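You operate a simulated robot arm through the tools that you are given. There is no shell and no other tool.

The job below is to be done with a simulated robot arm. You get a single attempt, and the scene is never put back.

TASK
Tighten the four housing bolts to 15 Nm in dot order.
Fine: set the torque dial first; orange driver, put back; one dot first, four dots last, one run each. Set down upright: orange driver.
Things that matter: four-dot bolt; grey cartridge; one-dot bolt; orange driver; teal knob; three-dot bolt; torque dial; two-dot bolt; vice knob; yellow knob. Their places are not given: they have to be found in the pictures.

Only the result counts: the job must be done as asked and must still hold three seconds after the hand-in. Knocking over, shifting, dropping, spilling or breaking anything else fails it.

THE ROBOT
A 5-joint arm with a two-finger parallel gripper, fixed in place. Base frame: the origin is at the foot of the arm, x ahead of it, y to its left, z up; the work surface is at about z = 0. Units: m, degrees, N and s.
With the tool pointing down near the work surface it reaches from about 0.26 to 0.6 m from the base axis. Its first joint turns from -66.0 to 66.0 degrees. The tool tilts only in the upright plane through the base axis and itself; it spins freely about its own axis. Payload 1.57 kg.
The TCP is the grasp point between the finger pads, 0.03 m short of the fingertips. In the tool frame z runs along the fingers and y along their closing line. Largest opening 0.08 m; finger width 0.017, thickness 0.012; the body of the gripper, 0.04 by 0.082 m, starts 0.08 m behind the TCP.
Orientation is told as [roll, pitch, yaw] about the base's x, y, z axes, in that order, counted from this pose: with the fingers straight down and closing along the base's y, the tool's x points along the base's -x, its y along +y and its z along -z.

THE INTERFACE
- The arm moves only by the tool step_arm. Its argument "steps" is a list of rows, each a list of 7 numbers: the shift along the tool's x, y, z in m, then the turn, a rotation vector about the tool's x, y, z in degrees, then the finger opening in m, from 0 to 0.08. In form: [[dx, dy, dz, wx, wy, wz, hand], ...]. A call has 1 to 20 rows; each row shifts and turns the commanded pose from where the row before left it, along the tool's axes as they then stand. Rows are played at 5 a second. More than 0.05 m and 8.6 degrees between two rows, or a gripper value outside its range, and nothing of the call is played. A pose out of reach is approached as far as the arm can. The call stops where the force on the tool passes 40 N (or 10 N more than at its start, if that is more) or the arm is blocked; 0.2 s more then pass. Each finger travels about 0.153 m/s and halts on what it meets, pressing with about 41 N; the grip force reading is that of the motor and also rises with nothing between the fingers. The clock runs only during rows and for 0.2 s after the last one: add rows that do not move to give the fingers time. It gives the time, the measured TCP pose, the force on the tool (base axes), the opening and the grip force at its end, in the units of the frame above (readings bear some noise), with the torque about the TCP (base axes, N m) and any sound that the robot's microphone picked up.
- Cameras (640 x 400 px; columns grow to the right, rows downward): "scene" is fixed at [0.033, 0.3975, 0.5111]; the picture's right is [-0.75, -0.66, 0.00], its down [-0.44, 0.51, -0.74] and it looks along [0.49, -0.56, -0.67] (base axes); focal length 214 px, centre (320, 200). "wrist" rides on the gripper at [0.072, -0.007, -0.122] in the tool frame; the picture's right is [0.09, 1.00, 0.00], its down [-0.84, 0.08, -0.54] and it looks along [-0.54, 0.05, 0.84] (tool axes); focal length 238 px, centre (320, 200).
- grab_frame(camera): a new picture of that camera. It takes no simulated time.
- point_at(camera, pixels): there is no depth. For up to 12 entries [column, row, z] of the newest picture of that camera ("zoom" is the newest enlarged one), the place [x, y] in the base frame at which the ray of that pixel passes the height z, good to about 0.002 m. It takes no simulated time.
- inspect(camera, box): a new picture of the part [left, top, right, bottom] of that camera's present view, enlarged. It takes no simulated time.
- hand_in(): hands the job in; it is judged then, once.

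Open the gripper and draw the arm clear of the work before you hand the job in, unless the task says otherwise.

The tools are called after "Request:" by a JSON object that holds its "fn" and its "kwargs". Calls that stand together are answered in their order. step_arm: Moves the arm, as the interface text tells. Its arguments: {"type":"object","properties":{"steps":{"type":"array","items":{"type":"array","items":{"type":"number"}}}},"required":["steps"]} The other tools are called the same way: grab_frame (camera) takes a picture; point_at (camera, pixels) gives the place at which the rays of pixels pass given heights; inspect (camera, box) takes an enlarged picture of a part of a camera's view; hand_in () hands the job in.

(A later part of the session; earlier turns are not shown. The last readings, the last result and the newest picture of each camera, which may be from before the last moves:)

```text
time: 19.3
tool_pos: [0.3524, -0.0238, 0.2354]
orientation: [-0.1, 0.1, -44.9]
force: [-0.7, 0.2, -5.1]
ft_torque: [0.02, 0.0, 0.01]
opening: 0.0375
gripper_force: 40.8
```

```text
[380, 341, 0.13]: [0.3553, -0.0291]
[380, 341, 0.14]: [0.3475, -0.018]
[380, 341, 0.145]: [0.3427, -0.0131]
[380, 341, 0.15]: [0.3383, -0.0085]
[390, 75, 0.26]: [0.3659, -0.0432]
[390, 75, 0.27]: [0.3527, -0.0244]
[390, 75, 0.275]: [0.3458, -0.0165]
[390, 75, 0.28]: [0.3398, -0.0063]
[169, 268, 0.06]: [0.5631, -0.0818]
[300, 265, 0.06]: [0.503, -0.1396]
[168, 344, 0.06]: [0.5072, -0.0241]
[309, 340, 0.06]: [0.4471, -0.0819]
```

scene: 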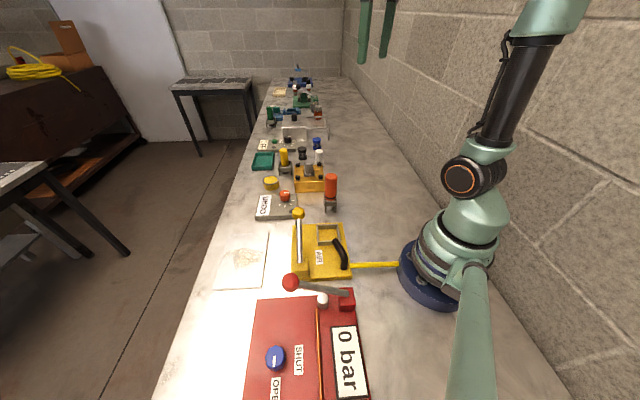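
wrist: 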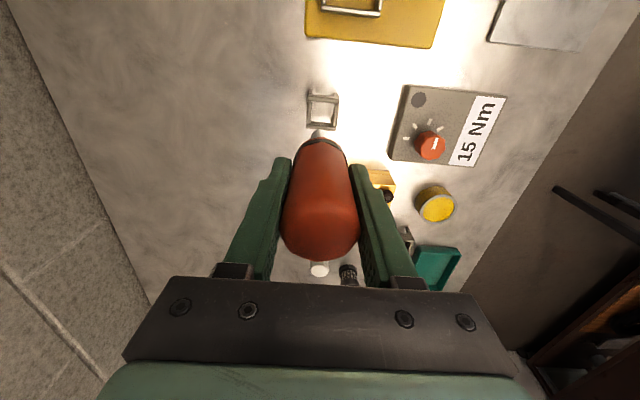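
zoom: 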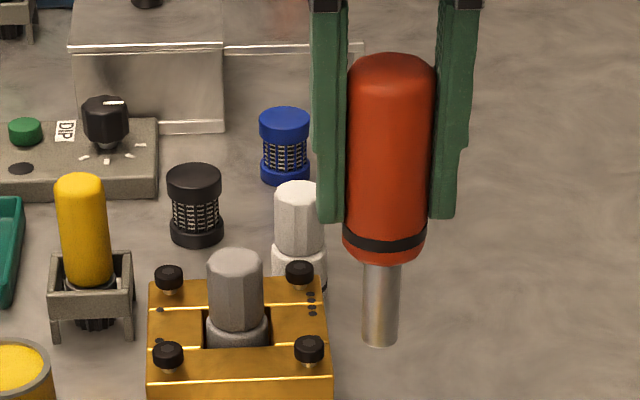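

Tip is about 0.098 m below the TCP and the handle is upright. I look at the tip in the wrist view to find its offset from the TCP axis.

Request:
{"fn": "inspect", "kwargs": {"camera": "wrist", "box": [270, 80, 370, 180]}}

```text
4.00 times, centred on (320, 130) of wrist
```

zoom: 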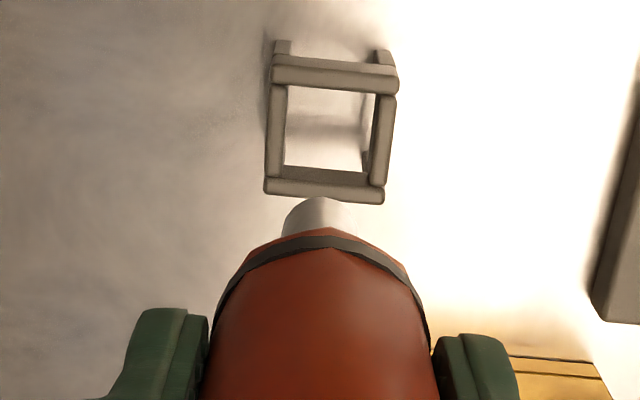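

The driver axis sits ~1.5 mm toward tool +x from the TCP. Before going to the one-dot bolt I locate the yellow driver and white bottle near the housing.

Request:
{"fn": "inspect", "kwargs": {"camera": "scene", "box": [270, 145, 335, 190]}}

```text
8.89 times, centred on (302, 168) of scene
```

zoom: 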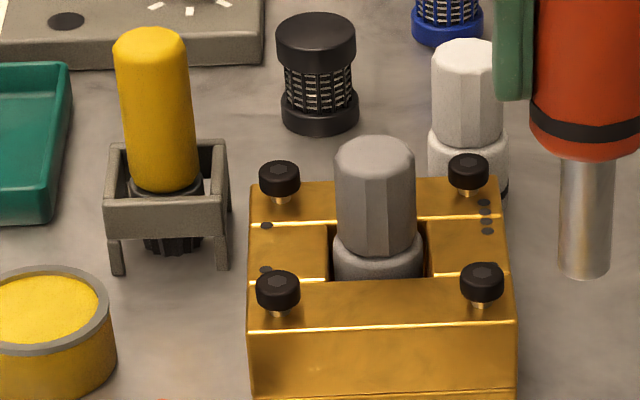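

Request:
{"fn": "point_at", "kwargs": {"camera": "zoom", "pixels": [[150, 40, 0.1], [150, 40, 0.11], [150, 40, 0.12], [165, 190, 0.04], [117, 275, 0.0], [222, 268, 0.0], [462, 50, 0.08], [465, 190, 0.0], [280, 168, 0.06], [468, 160, 0.06], [278, 278, 0.06], [482, 270, 0.06]]}}

```text
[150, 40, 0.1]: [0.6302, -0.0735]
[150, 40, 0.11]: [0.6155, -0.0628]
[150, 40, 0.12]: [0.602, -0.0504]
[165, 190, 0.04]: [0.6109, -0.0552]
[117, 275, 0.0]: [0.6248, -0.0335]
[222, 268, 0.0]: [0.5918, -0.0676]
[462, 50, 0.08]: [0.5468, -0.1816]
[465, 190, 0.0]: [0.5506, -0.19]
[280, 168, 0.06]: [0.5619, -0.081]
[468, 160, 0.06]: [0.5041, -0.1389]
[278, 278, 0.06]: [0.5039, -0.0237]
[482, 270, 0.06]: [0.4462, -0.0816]
```

Yellow driver is at (0.622,-0.065), top ≈0.108, so there is room. I carry the driver at height to above the one-dot bolt (0.562,-0.080).

Request:
{"fn": "step_arm", "kwargs": {"steps": [[-0.016, 0.009, -0.003, 0, 0, 0, 0.02], [-0.0318, 0.0177, -0.003, 0, 0, 0, 0.02], [-0.0318, 0.0177, 0, 0, 0, 0, 0.02], [-0.0318, 0.0177, 0, 0, 0, 0, 0.02], [-0.0318, 0.0177, 0, 0, 0, 0, 0.02], [-0.0318, 0.0177, 0, 0, 0, 0, 0.02], [-0.0157, 0.0087, 0, 0, 0, 0, 0.02], [0, 0, 0, 0, 0, 0, 0.02], [0, 0, 0, 0, 0, 0, 0.02]]}}

Request:
{"fn": "grab_frame", "kwargs": {"camera": "wrist"}}

Request:
{"fn": "inspect", "kwargs": {"camera": "scene", "box": [270, 110, 340, 190]}}

```text
time: 21.3
tool_pos: [0.5629, -0.0826, 0.2422]
orientation: [-0.1, 0.2, -44.9]
force: [1.0, -0.4, -5.2]
ft_torque: [0.01, 0.01, 0.01]
opening: 0.0375
gripper_force: 41.2
```

```text
taken
```

wrist: 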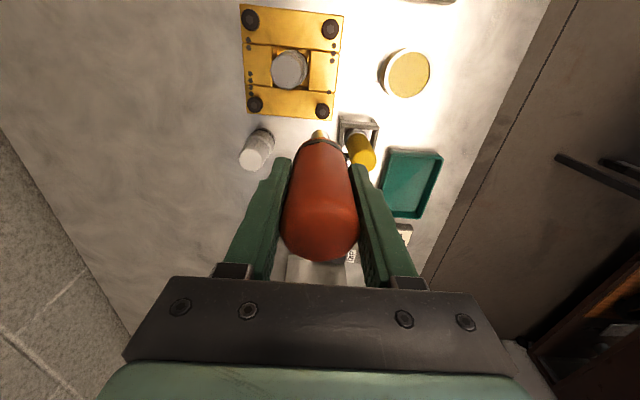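

```text
5.00 times, centred on (305, 150) of scene
```

zoom: 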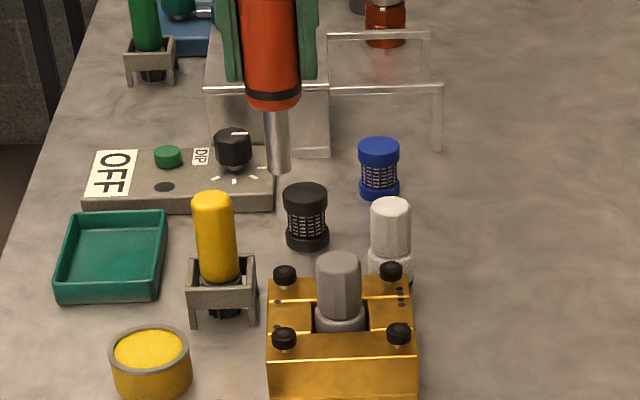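

Good view of the housing from above: I enlarge it to confirm the dot counts and the bolt's position against the bit tip.

Request:
{"fn": "inspect", "kwargs": {"camera": "wrist", "box": [225, 0, 365, 150]}}

Request:
{"fn": "inspect", "kwargs": {"camera": "wrist", "box": [290, 80, 350, 160]}}

```text
2.67 times, centred on (295, 75) of wrist
```

zoom: 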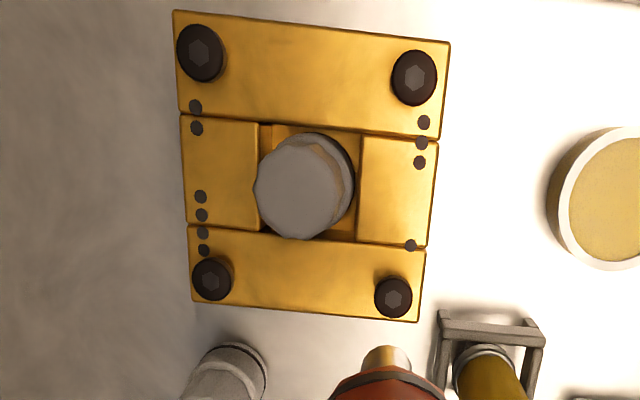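

```text
5.00 times, centred on (320, 120) of wrist
```

zoom: 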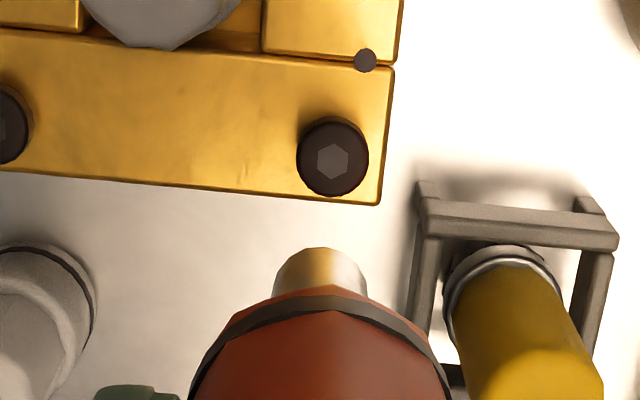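

Dot counts confirmed: 1 = this bolt at zoom (333,157), 2 top-left, 3 top-right, 4 bottom-left. I compute the bolt position from this closer view.

Request:
{"fn": "point_at", "kwargs": {"camera": "zoom", "pixels": [[333, 158, 0.055], [333, 158, 0.06], [333, 158, 0.065], [298, 158, 0.06], [368, 158, 0.06]]}}

Request:
{"fn": "inspect", "kwargs": {"camera": "wrist", "box": [225, 0, 365, 150]}}

```text
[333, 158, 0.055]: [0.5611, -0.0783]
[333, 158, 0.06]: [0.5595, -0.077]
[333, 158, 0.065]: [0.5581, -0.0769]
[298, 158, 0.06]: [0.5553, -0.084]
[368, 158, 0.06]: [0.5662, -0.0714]
```

```text
2.67 times, centred on (295, 75) of wrist
```

zoom: 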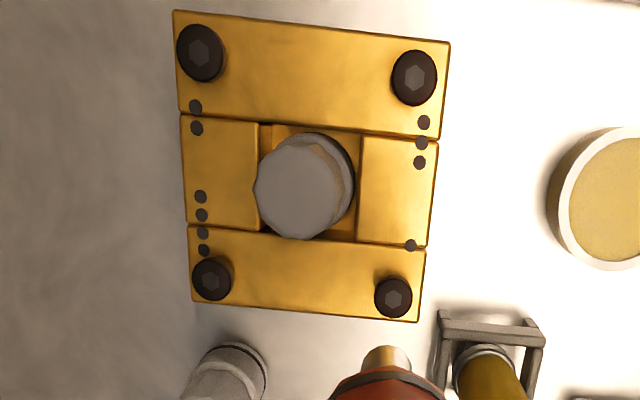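

Request:
{"fn": "point_at", "kwargs": {"camera": "zoom", "pixels": [[200, 51, 0.06], [415, 77, 0.06], [212, 280, 0.06], [393, 297, 0.06], [200, 51, 0.055], [415, 77, 0.055], [212, 280, 0.055], [393, 297, 0.055]]}}

```text
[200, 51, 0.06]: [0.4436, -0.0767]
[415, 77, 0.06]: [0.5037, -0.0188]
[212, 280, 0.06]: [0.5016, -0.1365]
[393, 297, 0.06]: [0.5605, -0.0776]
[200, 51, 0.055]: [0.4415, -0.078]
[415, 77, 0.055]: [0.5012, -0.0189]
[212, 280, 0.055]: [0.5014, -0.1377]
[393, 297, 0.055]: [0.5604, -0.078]
```

I check the driver tip in the scene camera too, so tip and bolt are compared in the same camera.

Request:
{"fn": "inspect", "kwargs": {"camera": "scene", "box": [275, 120, 325, 185]}}

```text
6.15 times, centred on (300, 152) of scene
```

zoom: 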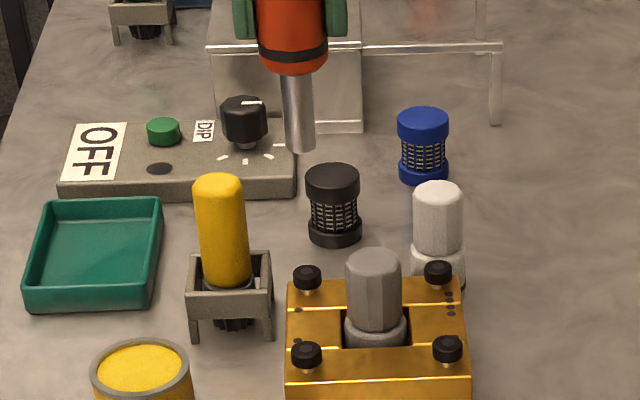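

Request:
{"fn": "point_at", "kwargs": {"camera": "zoom", "pixels": [[300, 149, 0.14], [300, 149, 0.145], [300, 149, 0.15], [307, 271, 0.061], [438, 266, 0.061], [307, 347, 0.061], [448, 342, 0.061]]}}

```text
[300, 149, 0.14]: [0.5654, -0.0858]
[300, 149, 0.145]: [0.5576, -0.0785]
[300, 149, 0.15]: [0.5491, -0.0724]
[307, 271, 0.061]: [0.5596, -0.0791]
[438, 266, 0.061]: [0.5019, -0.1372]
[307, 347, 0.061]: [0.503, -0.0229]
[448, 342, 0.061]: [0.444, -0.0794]
```

Bolt should be reached by shifting about (-0.002,+0.004). I apply that and lower until the tip is ~1 cm above the head, then look again.

Request:
{"fn": "step_arm", "kwargs": {"steps": [[0.0042, 0.0014, 0.0, 0, 0, 0, 0.02], [0, 0, 0.03, 0, 0, 0, 0.02], [0, 0, 0.025, 0, 0, 0, 0.02], [0, 0, 0.012, 0, 0, 0, 0.02], [0, 0, 0, 0, 0, 0, 0.02]]}}

Request:
{"fn": "inspect", "kwargs": {"camera": "wrist", "box": [280, 80, 360, 160]}}

Request:
{"fn": "inspect", "kwargs": {"camera": "scene", "box": [275, 120, 325, 185]}}

```text
time: 22.5
tool_pos: [0.5604, -0.0774, 0.1748]
orientation: [0.0, 0.2, -44.9]
force: [-0.1, 0.0, -3.9]
ft_torque: [-0.04, 0.01, 0.0]
opening: 0.0372
gripper_force: 40.5
```

```text
5.00 times, centred on (320, 120) of wrist
```

zoom: 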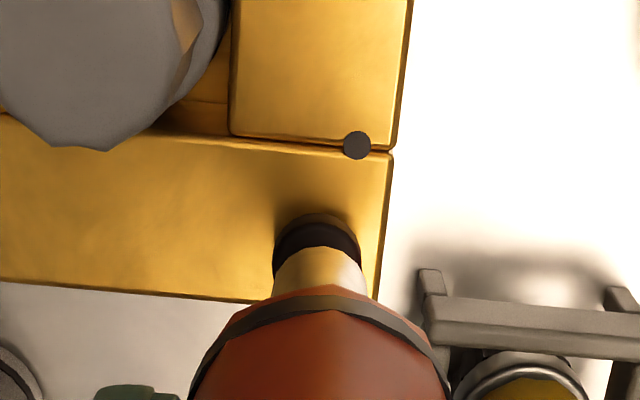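

```text
6.15 times, centred on (300, 152) of scene
```

zoom: 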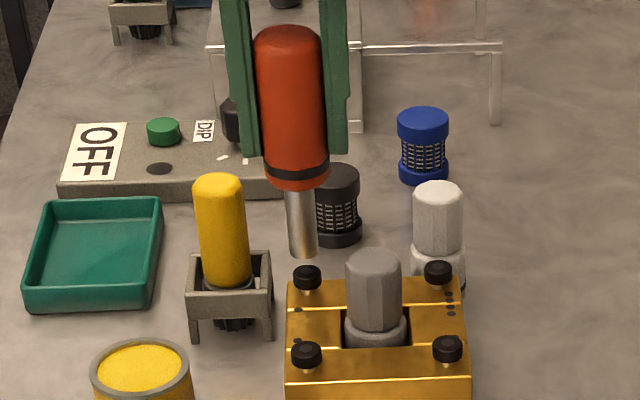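

In the wrist zoom the socket (cols 273–367) sits right over the bolt head (cols 273–361). I check the scene zoom for consistency.

Request:
{"fn": "point_at", "kwargs": {"camera": "zoom", "pixels": [[303, 253, 0.07], [303, 253, 0.075], [303, 253, 0.08], [307, 271, 0.061], [307, 271, 0.065]]}}

```text
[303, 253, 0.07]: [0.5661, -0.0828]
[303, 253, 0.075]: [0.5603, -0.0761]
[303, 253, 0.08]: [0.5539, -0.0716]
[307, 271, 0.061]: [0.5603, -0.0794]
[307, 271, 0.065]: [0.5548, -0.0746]
```

Tip and bolt agree within ~1.5 mm. I nudge 1 mm and lower slowly, watching force and sound.

Request:
{"fn": "step_arm", "kwargs": {"steps": [[0.0005, -0.001, 0.003, 0, 0, 0, 0.02], [0, 0, 0.003, 0, 0, 0, 0.02], [0, 0, 0.003, 0, 0, 0, 0.02], [0, 0, 0.002, 0, 0, 0, 0.02], [0, 0, 0, 0, 0, 0, 0.02]]}}

Request:
{"fn": "inspect", "kwargs": {"camera": "scene", "box": [275, 130, 325, 185]}}

```text
time: 23.7
tool_pos: [0.5582, -0.0784, 0.1636]
orientation: [-0.1, 0.2, -44.9]
force: [-0.1, 0.2, -5.0]
ft_torque: [-0.02, 0.03, 0.0]
opening: 0.0377
gripper_force: 41.2
```

```text
7.27 times, centred on (300, 158) of scene
```

zoom: 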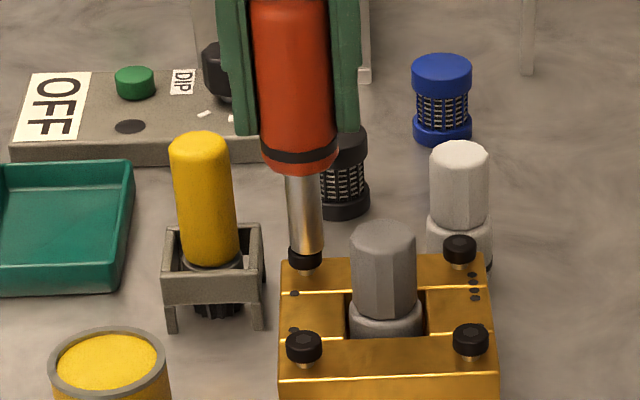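

The socket is right above the head (zoom (305,255)). I keep lowering in 1.5 mm rows.

Request:
{"fn": "step_arm", "kwargs": {"steps": [[0, 0, 0.0015, 0, 0, 0, 0.02], [0, 0, 0.0015, 0, 0, 0, 0.02], [0, 0, 0.0015, 0, 0, 0, 0.02], [0, 0, 0, 0, 0, 0, 0.02]]}}

Request:
{"fn": "inspect", "kwargs": {"camera": "scene", "box": [275, 130, 325, 185]}}

```text
time: 24.7
tool_pos: [0.559, -0.0791, 0.1602]
orientation: [-0.1, 0.1, -44.9]
force: [-3.8, -1.3, 4.4]
ft_torque: [-0.1, 0.28, 0.03]
opening: 0.0375
gripper_force: 40.9
```

```text
7.27 times, centred on (300, 158) of scene
```

zoom: 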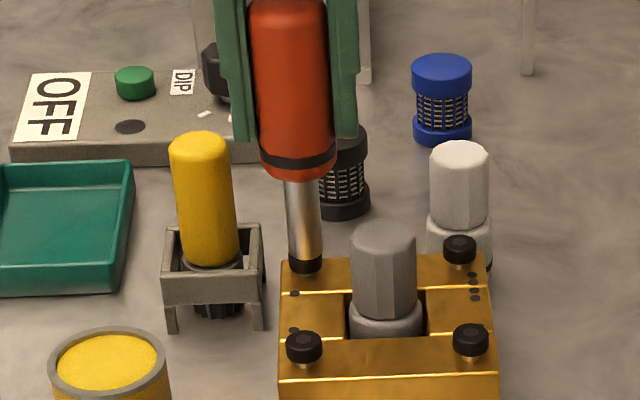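

Contact now: the force rose by about 9 N with no sound. I press a little further to see whether the driver starts by pressure.

Request:
{"fn": "step_arm", "kwargs": {"steps": [[0, 0, 0.001, 0, 0, 0, 0.02], [0, 0, 0, 0, 0, 0, 0.02], [0, 0, 0, 0, 0, 0, 0.02]]}}

Request:
{"fn": "inspect", "kwargs": {"camera": "scene", "box": [285, 145, 325, 180]}}

Request:
{"fn": "inspect", "kwargs": {"camera": "scene", "box": [250, 180, 310, 220]}}

```text
time: 25.5
tool_pos: [0.559, -0.0795, 0.1575]
orientation: [-0.1, 0.0, -44.9]
force: [0.0, 2.3, 5.3]
ft_torque: [0.31, -0.03, -0.01]
opening: 0.0376
gripper_force: 40.5
```

```text
11.43 times, centred on (305, 162) of scene
```

zoom: 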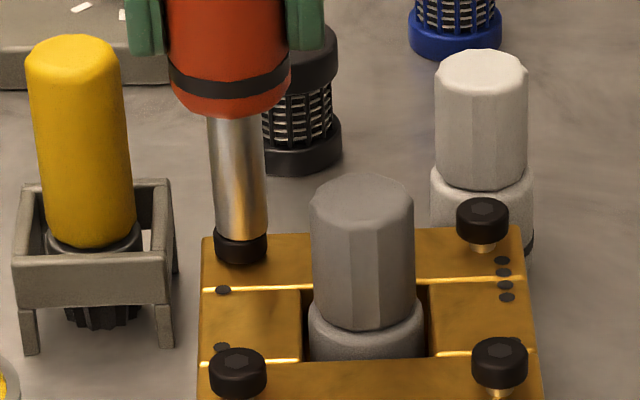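

```text
10.00 times, centred on (280, 200) of scene
```

zoom: 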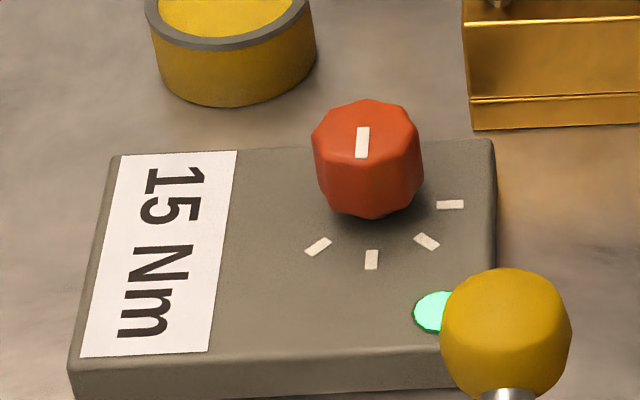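

Pressing starts it: the bolt head has sunk to the housing and the lamp on the dial box (zoom (433,312)) is green. I hold still briefly to see whether the run is over.

Request:
{"fn": "step_arm", "kwargs": {"steps": [[0, 0, 0, 0, 0, 0, 0.02], [0, 0, 0, 0, 0, 0, 0.02]]}}

Request:
{"fn": "inspect", "kwargs": {"camera": "scene", "box": [285, 145, 325, 180]}}

Request:
{"fn": "inspect", "kwargs": {"camera": "scene", "box": [250, 180, 310, 220]}}

```text
time: 26.1
tool_pos: [0.5583, -0.0799, 0.1575]
orientation: [0.0, 0.1, -44.8]
force: [2.2, -0.5, 0.3]
ft_torque: [0.07, -0.21, 0.03]
opening: 0.0375
gripper_force: 41.0
```

```text
11.43 times, centred on (305, 162) of scene
```

zoom: 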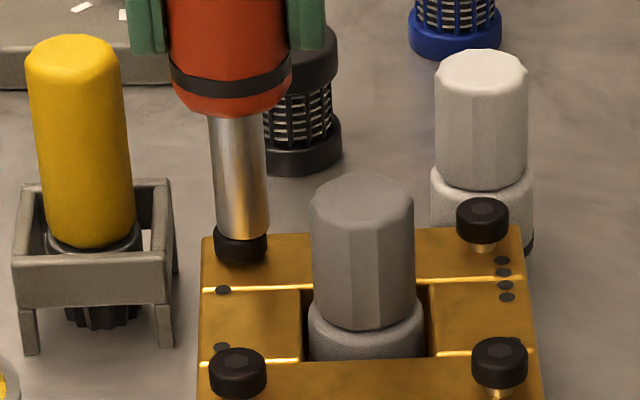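

```text
10.00 times, centred on (280, 200) of scene
```

zoom: 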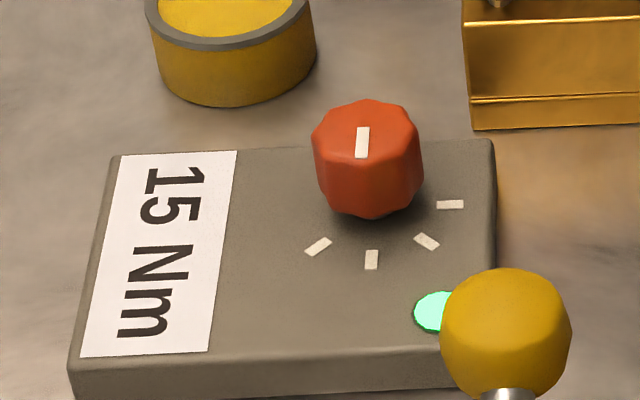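

The one-dot bolt is down, the lamp stays green and the push force has faded. I lift straight up 75 mm and carry the driver over the two-dot bolt (Δ ≈ (-0.1163,0)).

Request:
{"fn": "step_arm", "kwargs": {"steps": [[0, 0, -0.01, 0, 0, 0, 0.02], [0, 0, -0.025, 0, 0, 0, 0.02], [0, 0, -0.04, 0, 0, 0, 0.02], [0, 0, 0, 0, 0, 0, 0.02], [0.0206, -0.0205, 0, 0, 0, 0, 0.02], [0.0206, -0.0205, 0, 0, 0, 0, 0.02], [0.0206, -0.0205, 0, 0, 0, 0, 0.02], [0.0205, -0.0206, 0, 0, 0, 0, 0.02], [0, 0, 0, 0, 0, 0, 0.02]]}}

Request:
{"fn": "inspect", "kwargs": {"camera": "scene", "box": [275, 120, 335, 190]}}

Request:
{"fn": "inspect", "kwargs": {"camera": "wrist", "box": [280, 80, 360, 160]}}

Request:
{"fn": "inspect", "kwargs": {"camera": "scene", "box": [250, 180, 310, 220]}}

```text
time: 28.1
tool_pos: [0.4423, -0.078, 0.2333]
orientation: [-0.1, 0.3, -44.9]
force: [1.0, -0.3, -4.2]
ft_torque: [-0.03, 0.01, 0.01]
opening: 0.0375
gripper_force: 41.3
```

```text
5.71 times, centred on (305, 155) of scene
```

zoom: 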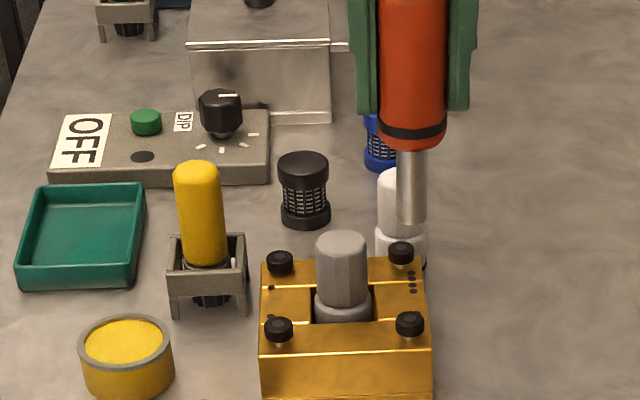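

```text
5.00 times, centred on (320, 120) of wrist
```

zoom: 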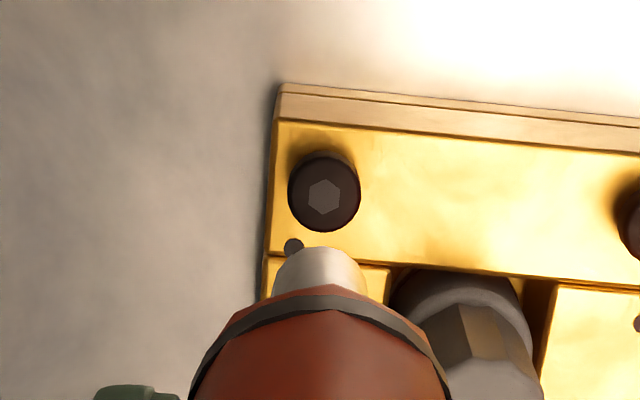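

```text
10.00 times, centred on (280, 200) of scene
```

zoom: 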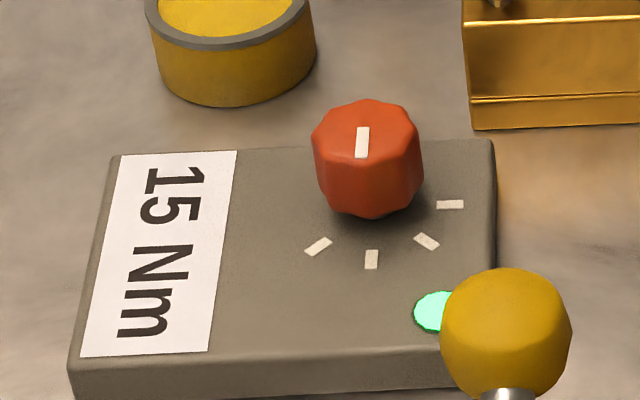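

The lamp is still green and bolt one stays down. The two-dot bolt (hex at wrist zoom (324,195)) is nearly under the tip; I check the scene offset as well.

Request:
{"fn": "inspect", "kwargs": {"camera": "scene", "box": [275, 120, 335, 190]}}

Request:
{"fn": "point_at", "kwargs": {"camera": "zoom", "pixels": [[411, 221, 0.131], [411, 221, 0.134], [411, 221, 0.137], [410, 317, 0.061]]}}

```text
5.71 times, centred on (305, 155) of scene
```

zoom: 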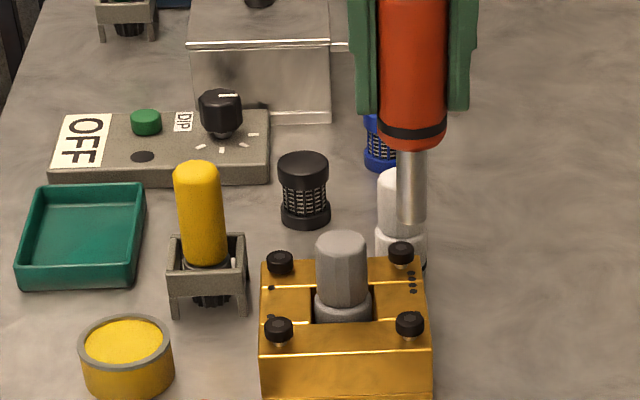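

```text
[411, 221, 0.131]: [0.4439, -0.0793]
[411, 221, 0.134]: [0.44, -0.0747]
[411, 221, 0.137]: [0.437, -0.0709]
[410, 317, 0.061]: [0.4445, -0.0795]
```

Both views say to shift ~2 mm along tool -x. I do so and lower to just above the head.

Request:
{"fn": "step_arm", "kwargs": {"steps": [[-0.002, 0.0002, 0.0, 0, 0, 0, 0.02], [0, 0, 0.03, 0, 0, 0, 0.02], [0, 0, 0.025, 0, 0, 0, 0.02], [0, 0, 0.008, 0, 0, 0, 0.02], [0, 0, 0.004, 0, 0, 0, 0.02], [0, 0, 0, 0, 0, 0, 0.02]]}}

Request:
{"fn": "inspect", "kwargs": {"camera": "scene", "box": [290, 145, 340, 190]}}

Request:
{"fn": "inspect", "kwargs": {"camera": "wrist", "box": [280, 80, 360, 160]}}

```text
time: 29.5
tool_pos: [0.4435, -0.0795, 0.1658]
orientation: [-0.1, 0.2, -44.8]
force: [-0.4, 1.4, -4.9]
ft_torque: [0.01, 0.04, -0.03]
opening: 0.0374
gripper_force: 41.2
```

```text
8.89 times, centred on (315, 168) of scene
```

zoom: 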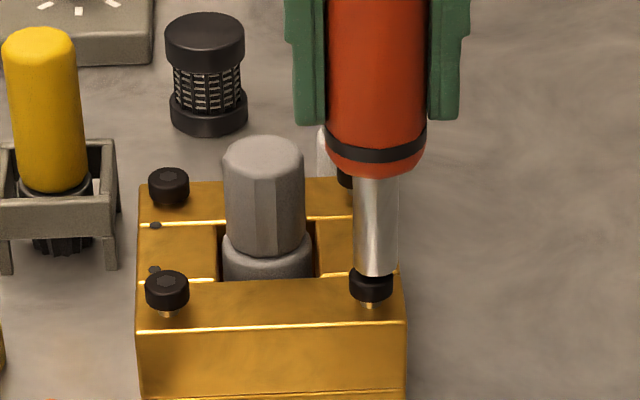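

```text
5.00 times, centred on (320, 120) of wrist
```

zoom: 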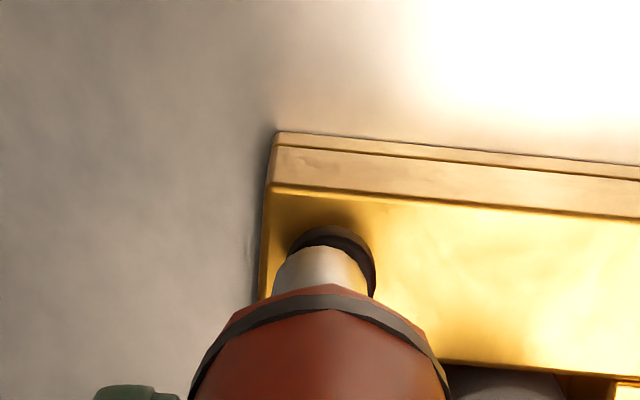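

The bolt is ~1.5–2 mm toward tool +y from the tip (wrist: head cols 287–375 vs socket 273–367). I correct and lower slowly to contact.

Request:
{"fn": "step_arm", "kwargs": {"steps": [[0.0004, 0.0017, 0.001, 0, 0, 0, 0.02], [0, 0, 0.002, 0, 0, 0, 0.02], [0, 0, 0.001, 0, 0, 0, 0.02], [0, 0, 0, 0, 0, 0, 0.02]]}}

Request:
{"fn": "inspect", "kwargs": {"camera": "scene", "box": [290, 145, 340, 190]}}

Request:
{"fn": "inspect", "kwargs": {"camera": "wrist", "box": [280, 80, 360, 160]}}

```text
time: 30.5
tool_pos: [0.4453, -0.0784, 0.1621]
orientation: [-0.2, 0.1, -44.9]
force: [-0.8, 1.7, 0.6]
ft_torque: [0.18, -0.04, -0.02]
opening: 0.0374
gripper_force: 41.4
```

```text
8.89 times, centred on (315, 168) of scene
```

zoom: 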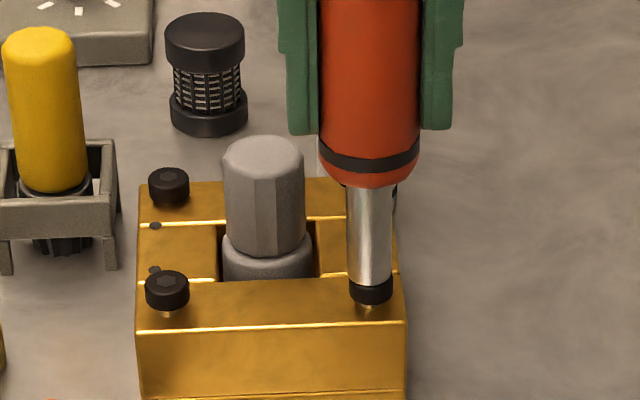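

```text
5.00 times, centred on (320, 120) of wrist
```

zoom: 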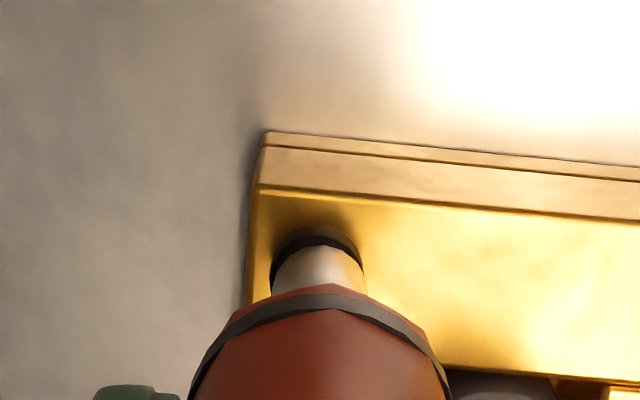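

Now well centred (head cols 271–363, socket 273–367) and just touching (+5 N). I press on gently.

Request:
{"fn": "step_arm", "kwargs": {"steps": [[0, 0, 0.001, 0, 0, 0, 0.02], [0, 0, 0.001, 0, 0, 0, 0.02], [0, 0, 0.001, 0, 0, 0, 0.02], [0, 0, 0, 0, 0, 0, 0.02], [0, 0, 0, 0, 0, 0, 0.02]]}}

Request:
{"fn": "inspect", "kwargs": {"camera": "scene", "box": [290, 145, 340, 190]}}

Request:
{"fn": "inspect", "kwargs": {"camera": "scene", "box": [250, 180, 310, 220]}}

```text
time: 31.7
tool_pos: [0.445, -0.0779, 0.1579]
orientation: [-0.2, 0.1, -44.9]
force: [-1.3, -4.0, 8.4]
ft_torque: [-0.27, 0.16, -0.02]
opening: 0.0377
gripper_force: 40.7
```

```text
8.89 times, centred on (315, 168) of scene
```

zoom: 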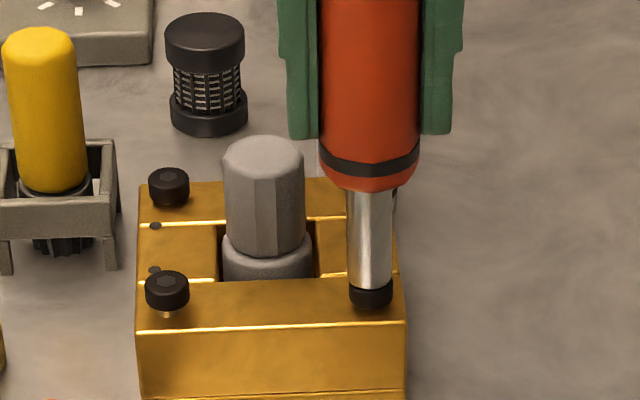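

```text
10.00 times, centred on (280, 200) of scene
```

zoom: 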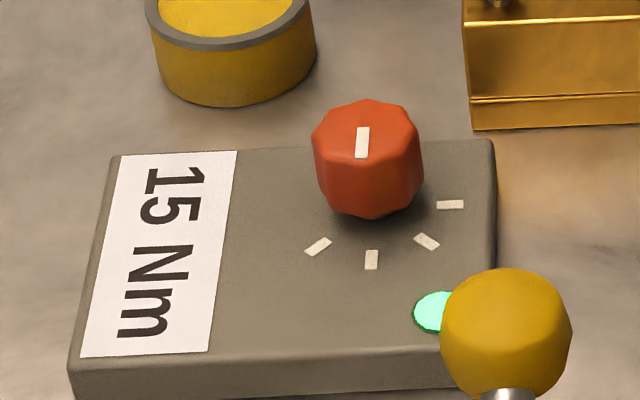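

Bolt two is flush and the lamp is green. I wait one row, lift 75 mm, and move along tool +y by ~82 mm to the three-dot bolt.

Request:
{"fn": "step_arm", "kwargs": {"steps": [[0, 0, 0, 0, 0, 0, 0.02], [0, 0, 0, 0, 0, 0, 0.02], [0, 0, -0.01, 0, 0, 0, 0.02], [0, 0, -0.025, 0, 0, 0, 0.02], [0, 0, -0.04, 0, 0, 0, 0.02], [0, 0, 0, 0, 0, 0, 0.02], [-0.0002, 0.0274, 0, 0, 0, 0, 0.02], [-0.0002, 0.0274, 0, 0, 0, 0, 0.02], [-0.0002, 0.0275, 0, 0, 0, 0, 0.02], [0, 0, 0, 0, 0, 0, 0.02], [0, 0, 0, 0, 0, 0, 0.02]]}}

Request:
{"fn": "inspect", "kwargs": {"camera": "scene", "box": [275, 120, 335, 190]}}

Request:
{"fn": "inspect", "kwargs": {"camera": "wrist", "box": [280, 80, 360, 160]}}

Request:
{"fn": "inspect", "kwargs": {"camera": "scene", "box": [250, 180, 310, 220]}}

```text
time: 34.1
tool_pos: [0.5044, -0.0199, 0.2331]
orientation: [-0.1, 0.1, -44.9]
force: [0.3, -0.4, -4.1]
ft_torque: [0.01, 0.01, -0.02]
opening: 0.0375
gripper_force: 41.0
```

```text
5.71 times, centred on (305, 155) of scene
```

zoom: 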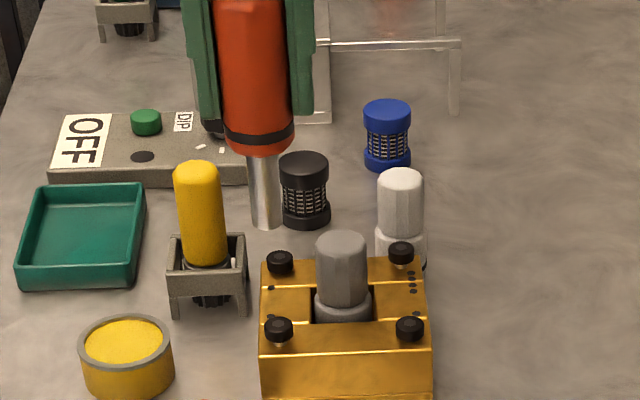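

```text
5.00 times, centred on (320, 120) of wrist
```

zoom: 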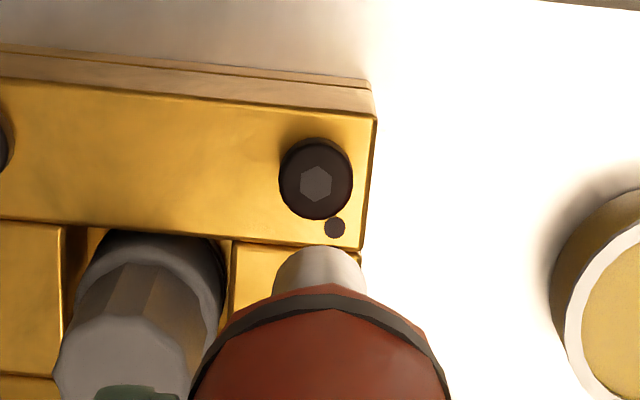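

```text
10.00 times, centred on (280, 200) of scene
```

zoom: 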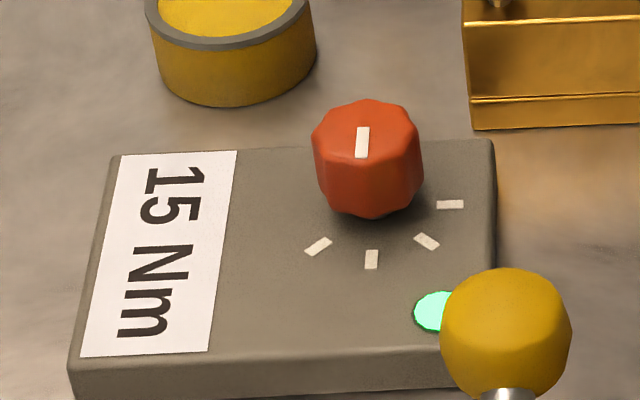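

The three-dot bolt's hex is at (316,183); from the last alignment the ideal is about (316,190), so a +1.6 mm tool x shift is needed. I apply it and lower to just above the head.

Request:
{"fn": "step_arm", "kwargs": {"steps": [[0.0016, 0, 0.0, 0, 0, 0, 0.02], [0, 0, 0.03, 0, 0, 0, 0.02], [0, 0, 0.025, 0, 0, 0, 0.02], [0, 0, 0.008, 0, 0, 0, 0.02], [0, 0, 0.004, 0, 0, 0, 0.02], [0, 0, 0, 0, 0, 0, 0.02]]}}

Request:
{"fn": "inspect", "kwargs": {"camera": "scene", "box": [280, 145, 330, 190]}}

Request:
{"fn": "inspect", "kwargs": {"camera": "wrist", "box": [280, 80, 360, 160]}}

```text
time: 35.5
tool_pos: [0.5021, -0.0198, 0.1654]
orientation: [0.0, 0.2, -44.9]
force: [0.8, -0.5, -4.9]
ft_torque: [0.02, 0.0, -0.02]
opening: 0.0376
gripper_force: 40.6
```

```text
8.89 times, centred on (305, 168) of scene
```

zoom: 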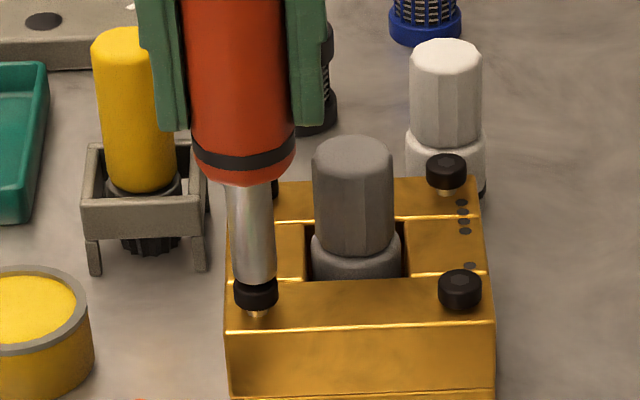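

```text
5.00 times, centred on (320, 120) of wrist
```

zoom: 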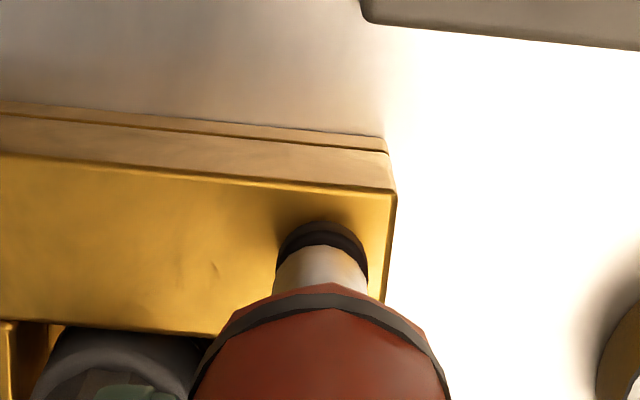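

Well centred (head 276–367, socket 273–367). I lower to contact and press on gently as before.

Request:
{"fn": "step_arm", "kwargs": {"steps": [[0.0006, 0.0002, 0.001, 0, 0, 0, 0.02], [0, 0, 0.002, 0, 0, 0, 0.02], [0, 0, 0.001, 0, 0, 0, 0.02], [0, 0, 0.001, 0, 0, 0, 0.02], [0, 0, 0, 0, 0, 0, 0.02]]}}

Request:
{"fn": "inspect", "kwargs": {"camera": "scene", "box": [280, 145, 330, 190]}}

Request:
{"fn": "inspect", "kwargs": {"camera": "wrist", "box": [280, 80, 360, 160]}}

```text
time: 36.7
tool_pos: [0.5015, -0.0183, 0.1614]
orientation: [-0.1, 0.1, -45.0]
force: [-1.7, 0.1, 1.7]
ft_torque: [-0.16, 0.13, 0.0]
opening: 0.0376
gripper_force: 41.0
```

```text
8.89 times, centred on (305, 168) of scene
```

zoom: 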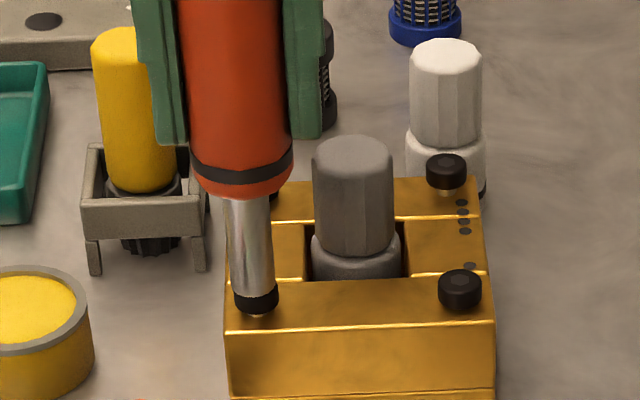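

```text
5.00 times, centred on (320, 120) of wrist
```

zoom: 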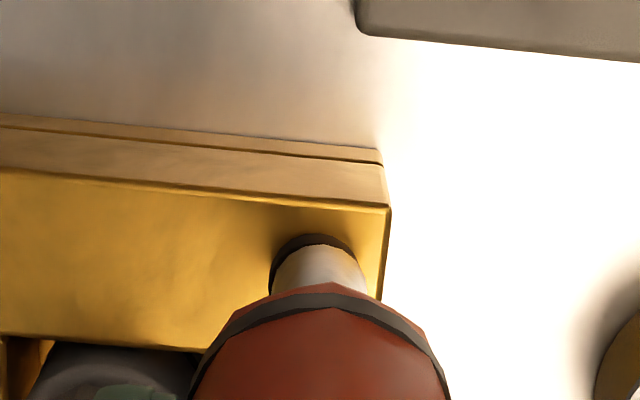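

Touching (+6 N), offset about 1 mm at most. I correct slightly and press on.

Request:
{"fn": "step_arm", "kwargs": {"steps": [[0, -0.0007, 0.001, 0, 0, 0, 0.02], [0, 0, 0.001, 0, 0, 0, 0.02], [0, 0, 0.0005, 0, 0, 0, 0.02], [0, 0, 0, 0, 0, 0, 0.02], [0, 0, 0, 0, 0, 0, 0.02]]}}

Request:
{"fn": "inspect", "kwargs": {"camera": "scene", "box": [280, 145, 330, 190]}}

Request:
{"fn": "inspect", "kwargs": {"camera": "scene", "box": [250, 180, 310, 220]}}

```text
time: 37.9
tool_pos: [0.5014, -0.018, 0.1589]
orientation: [-0.1, 0.2, -44.9]
force: [-1.7, -0.2, 3.2]
ft_torque: [-0.07, 0.14, -0.01]
opening: 0.0377
gripper_force: 41.5
```

```text
8.89 times, centred on (305, 168) of scene
```

zoom: 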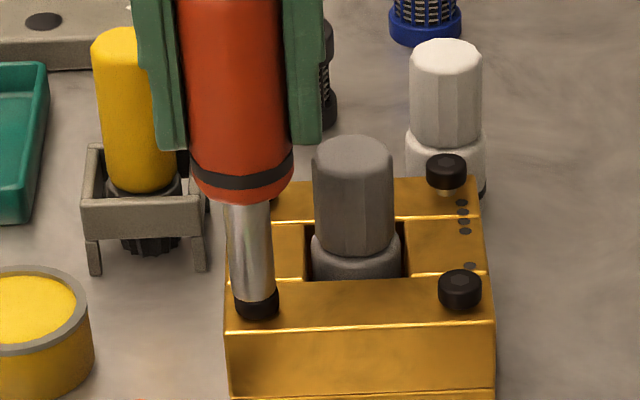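

```text
10.00 times, centred on (280, 200) of scene
```

zoom: 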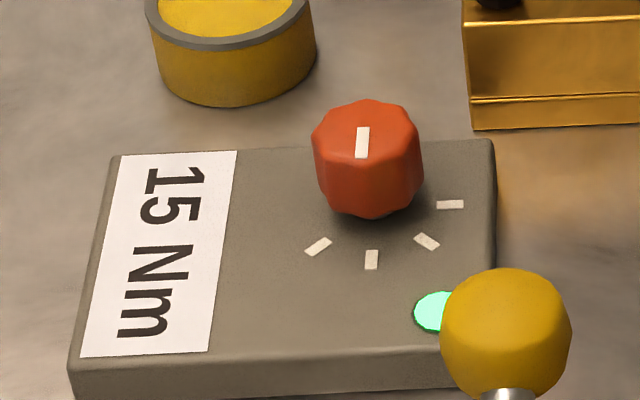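

The head looks to have sunk, but the TCP is at 0.1589 versus ~0.1577 for the others. I hold two rows and look closely.

Request:
{"fn": "step_arm", "kwargs": {"steps": [[0, 0, 0, 0, 0, 0, 0.02], [0, 0, 0, 0, 0, 0, 0.02]]}}

Request:
{"fn": "inspect", "kwargs": {"camera": "scene", "box": [288, 165, 318, 190]}}

```text
time: 38.5
tool_pos: [0.5024, -0.0188, 0.1586]
orientation: [-0.1, 0.1, -44.9]
force: [-0.7, -0.8, 2.2]
ft_torque: [0.02, -0.12, 0.01]
opening: 0.0376
gripper_force: 41.1
```

```text
16.00 times, centred on (303, 178) of scene
```

zoom: 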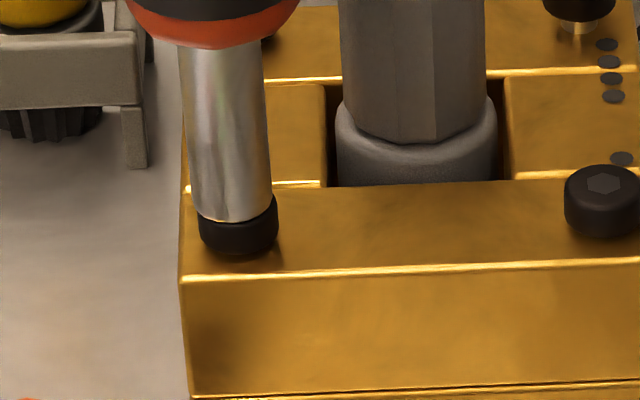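

The head is flush like the two-dot one. I lift 75 mm straight up and compare the heads before moving on.

Request:
{"fn": "step_arm", "kwargs": {"steps": [[0, 0, -0.01, 0, 0, 0, 0.02], [0, 0, -0.025, 0, 0, 0, 0.02], [0, 0, -0.04, 0, 0, 0, 0.02], [0, 0, 0, 0, 0, 0, 0.02]]}}

Request:
{"fn": "inspect", "kwargs": {"camera": "scene", "box": [285, 155, 330, 190]}}

Request:
{"fn": "inspect", "kwargs": {"camera": "scene", "box": [250, 180, 310, 220]}}

Request:
{"fn": "inspect", "kwargs": {"camera": "wrist", "box": [220, 60, 360, 160]}}

```text
time: 39.5
tool_pos: [0.5035, -0.0192, 0.2323]
orientation: [-0.2, 0.2, -44.8]
force: [0.0, 0.2, -4.9]
ft_torque: [-0.01, -0.03, 0.04]
opening: 0.0376
gripper_force: 40.7
```

```text
11.43 times, centred on (308, 172) of scene
```

zoom: 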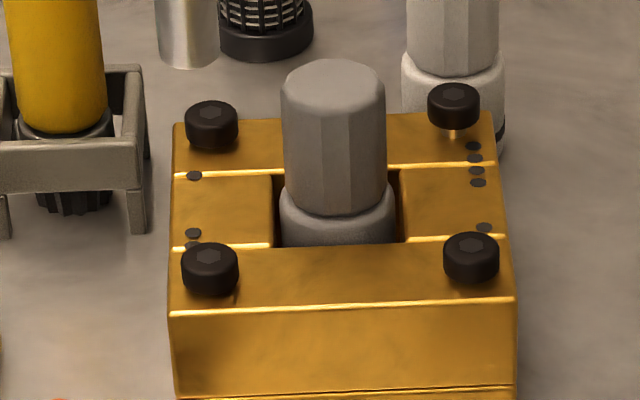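

```text
10.00 times, centred on (280, 200) of scene
```

zoom: 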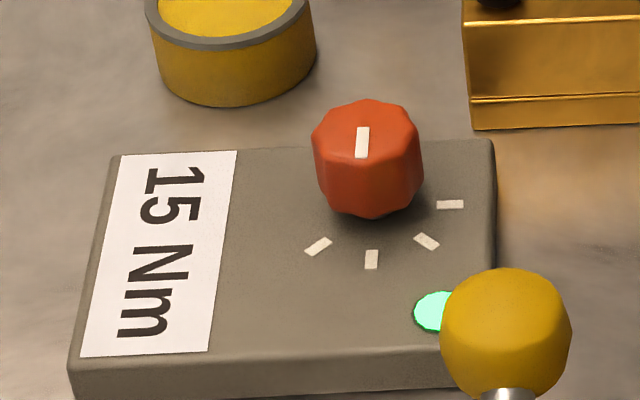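

```text
4.00 times, centred on (290, 110) of wrist
```

zoom: 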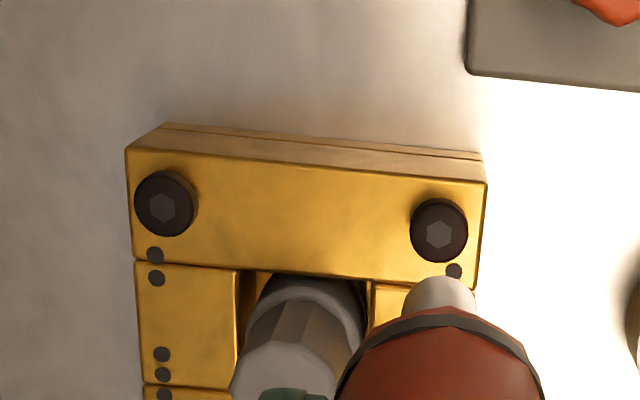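

Bolts 1–3 are all flush; only the four-dot bolt still shows its shank. I move diagonally at height to the four-dot bolt.

Request:
{"fn": "step_arm", "kwargs": {"steps": [[-0.0206, -0.0207, 0, 0, 0, 0, 0.02], [-0.0206, -0.0207, 0, 0, 0, 0, 0.02], [-0.0206, -0.0208, 0, 0, 0, 0, 0.02], [-0.0207, -0.0208, 0, 0, 0, 0, 0.02], [0, 0, 0, 0, 0, 0, 0.02], [0, 0, 0, 0, 0, 0, 0.02]]}}

Request:
{"fn": "inspect", "kwargs": {"camera": "scene", "box": [275, 120, 335, 190]}}

Request:
{"fn": "inspect", "kwargs": {"camera": "wrist", "box": [280, 80, 360, 160]}}

```text
time: 40.9
tool_pos: [0.5012, -0.1383, 0.2317]
orientation: [0.0, 0.2, -45.0]
force: [0.1, -0.1, -5.0]
ft_torque: [-0.03, 0.01, 0.01]
opening: 0.0375
gripper_force: 41.2
```

```text
5.71 times, centred on (305, 155) of scene
```

zoom: 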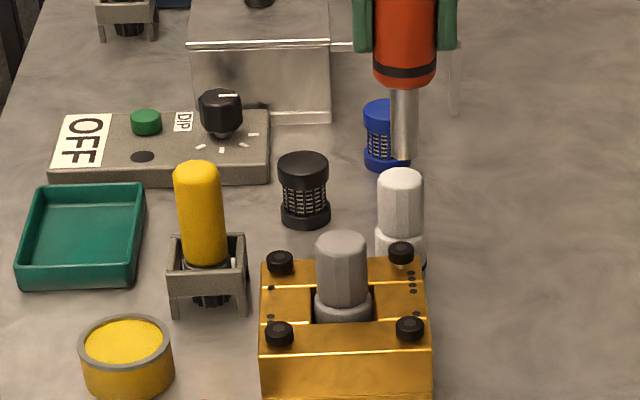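

```text
5.00 times, centred on (320, 120) of wrist
```

zoom: 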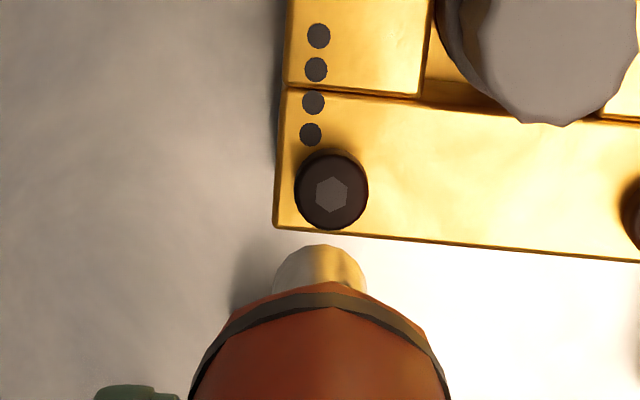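

The four dots are clearly visible beside this bolt; its hex is at (332,194) against the ideal ≈(318,190). I shift +3.2 mm in tool y, -0.8 mm in tool x and lower to just above the head.

Request:
{"fn": "step_arm", "kwargs": {"steps": [[-0.0008, 0.0032, 0.0, 0, 0, 0, 0.02], [0, 0, 0.03, 0, 0, 0, 0.02], [0, 0, 0.025, 0, 0, 0, 0.02], [0, 0, 0.008, 0, 0, 0, 0.02], [0, 0, 0.003, 0, 0, 0, 0.02], [0, 0, 0, 0, 0, 0, 0.02]]}}

Request:
{"fn": "inspect", "kwargs": {"camera": "scene", "box": [290, 140, 340, 185]}}

Request:
{"fn": "inspect", "kwargs": {"camera": "wrist", "box": [280, 80, 360, 160]}}

```text
time: 42.3
tool_pos: [0.5038, -0.1345, 0.1695]
orientation: [-0.1, 0.2, -44.9]
force: [0.4, 0.1, -3.3]
ft_torque: [-0.03, -0.02, -0.03]
opening: 0.0374
gripper_force: 41.1
```

```text
8.89 times, centred on (315, 162) of scene
```

zoom: 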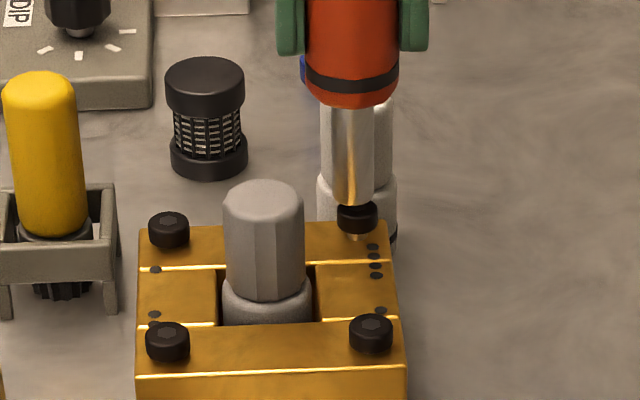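

```text
5.00 times, centred on (320, 120) of wrist
```

zoom: 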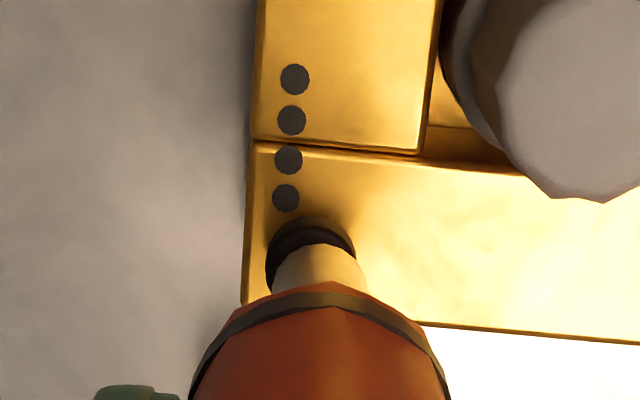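

The bolt head (cols 266–355) is now ~1.6 mm toward tool -y and ~1 mm toward +x of the tip. I correct and lower a bit, then look again.

Request:
{"fn": "step_arm", "kwargs": {"steps": [[0.001, -0.0016, 0.002, 0, 0, 0, 0.02], [0, 0, 0.002, 0, 0, 0, 0.02], [0, 0, 0.001, 0, 0, 0, 0.02], [0, 0, 0, 0, 0, 0, 0.02]]}}

Request:
{"fn": "inspect", "kwargs": {"camera": "scene", "box": [290, 140, 340, 185]}}

Request:
{"fn": "inspect", "kwargs": {"camera": "wrist", "box": [280, 80, 360, 160]}}

```text
time: 43.3
tool_pos: [0.5034, -0.1344, 0.1641]
orientation: [-0.1, 0.1, -44.9]
force: [-1.1, -0.7, -3.8]
ft_torque: [-0.05, 0.03, -0.01]
opening: 0.0375
gripper_force: 40.8
```

```text
8.89 times, centred on (315, 162) of scene
```

zoom: 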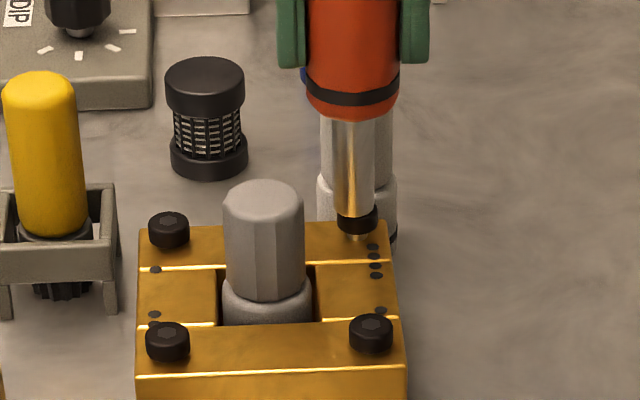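

```text
5.00 times, centred on (320, 120) of wrist
```

zoom: 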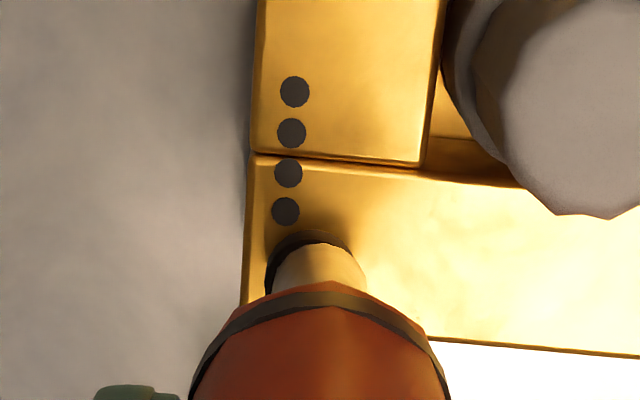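

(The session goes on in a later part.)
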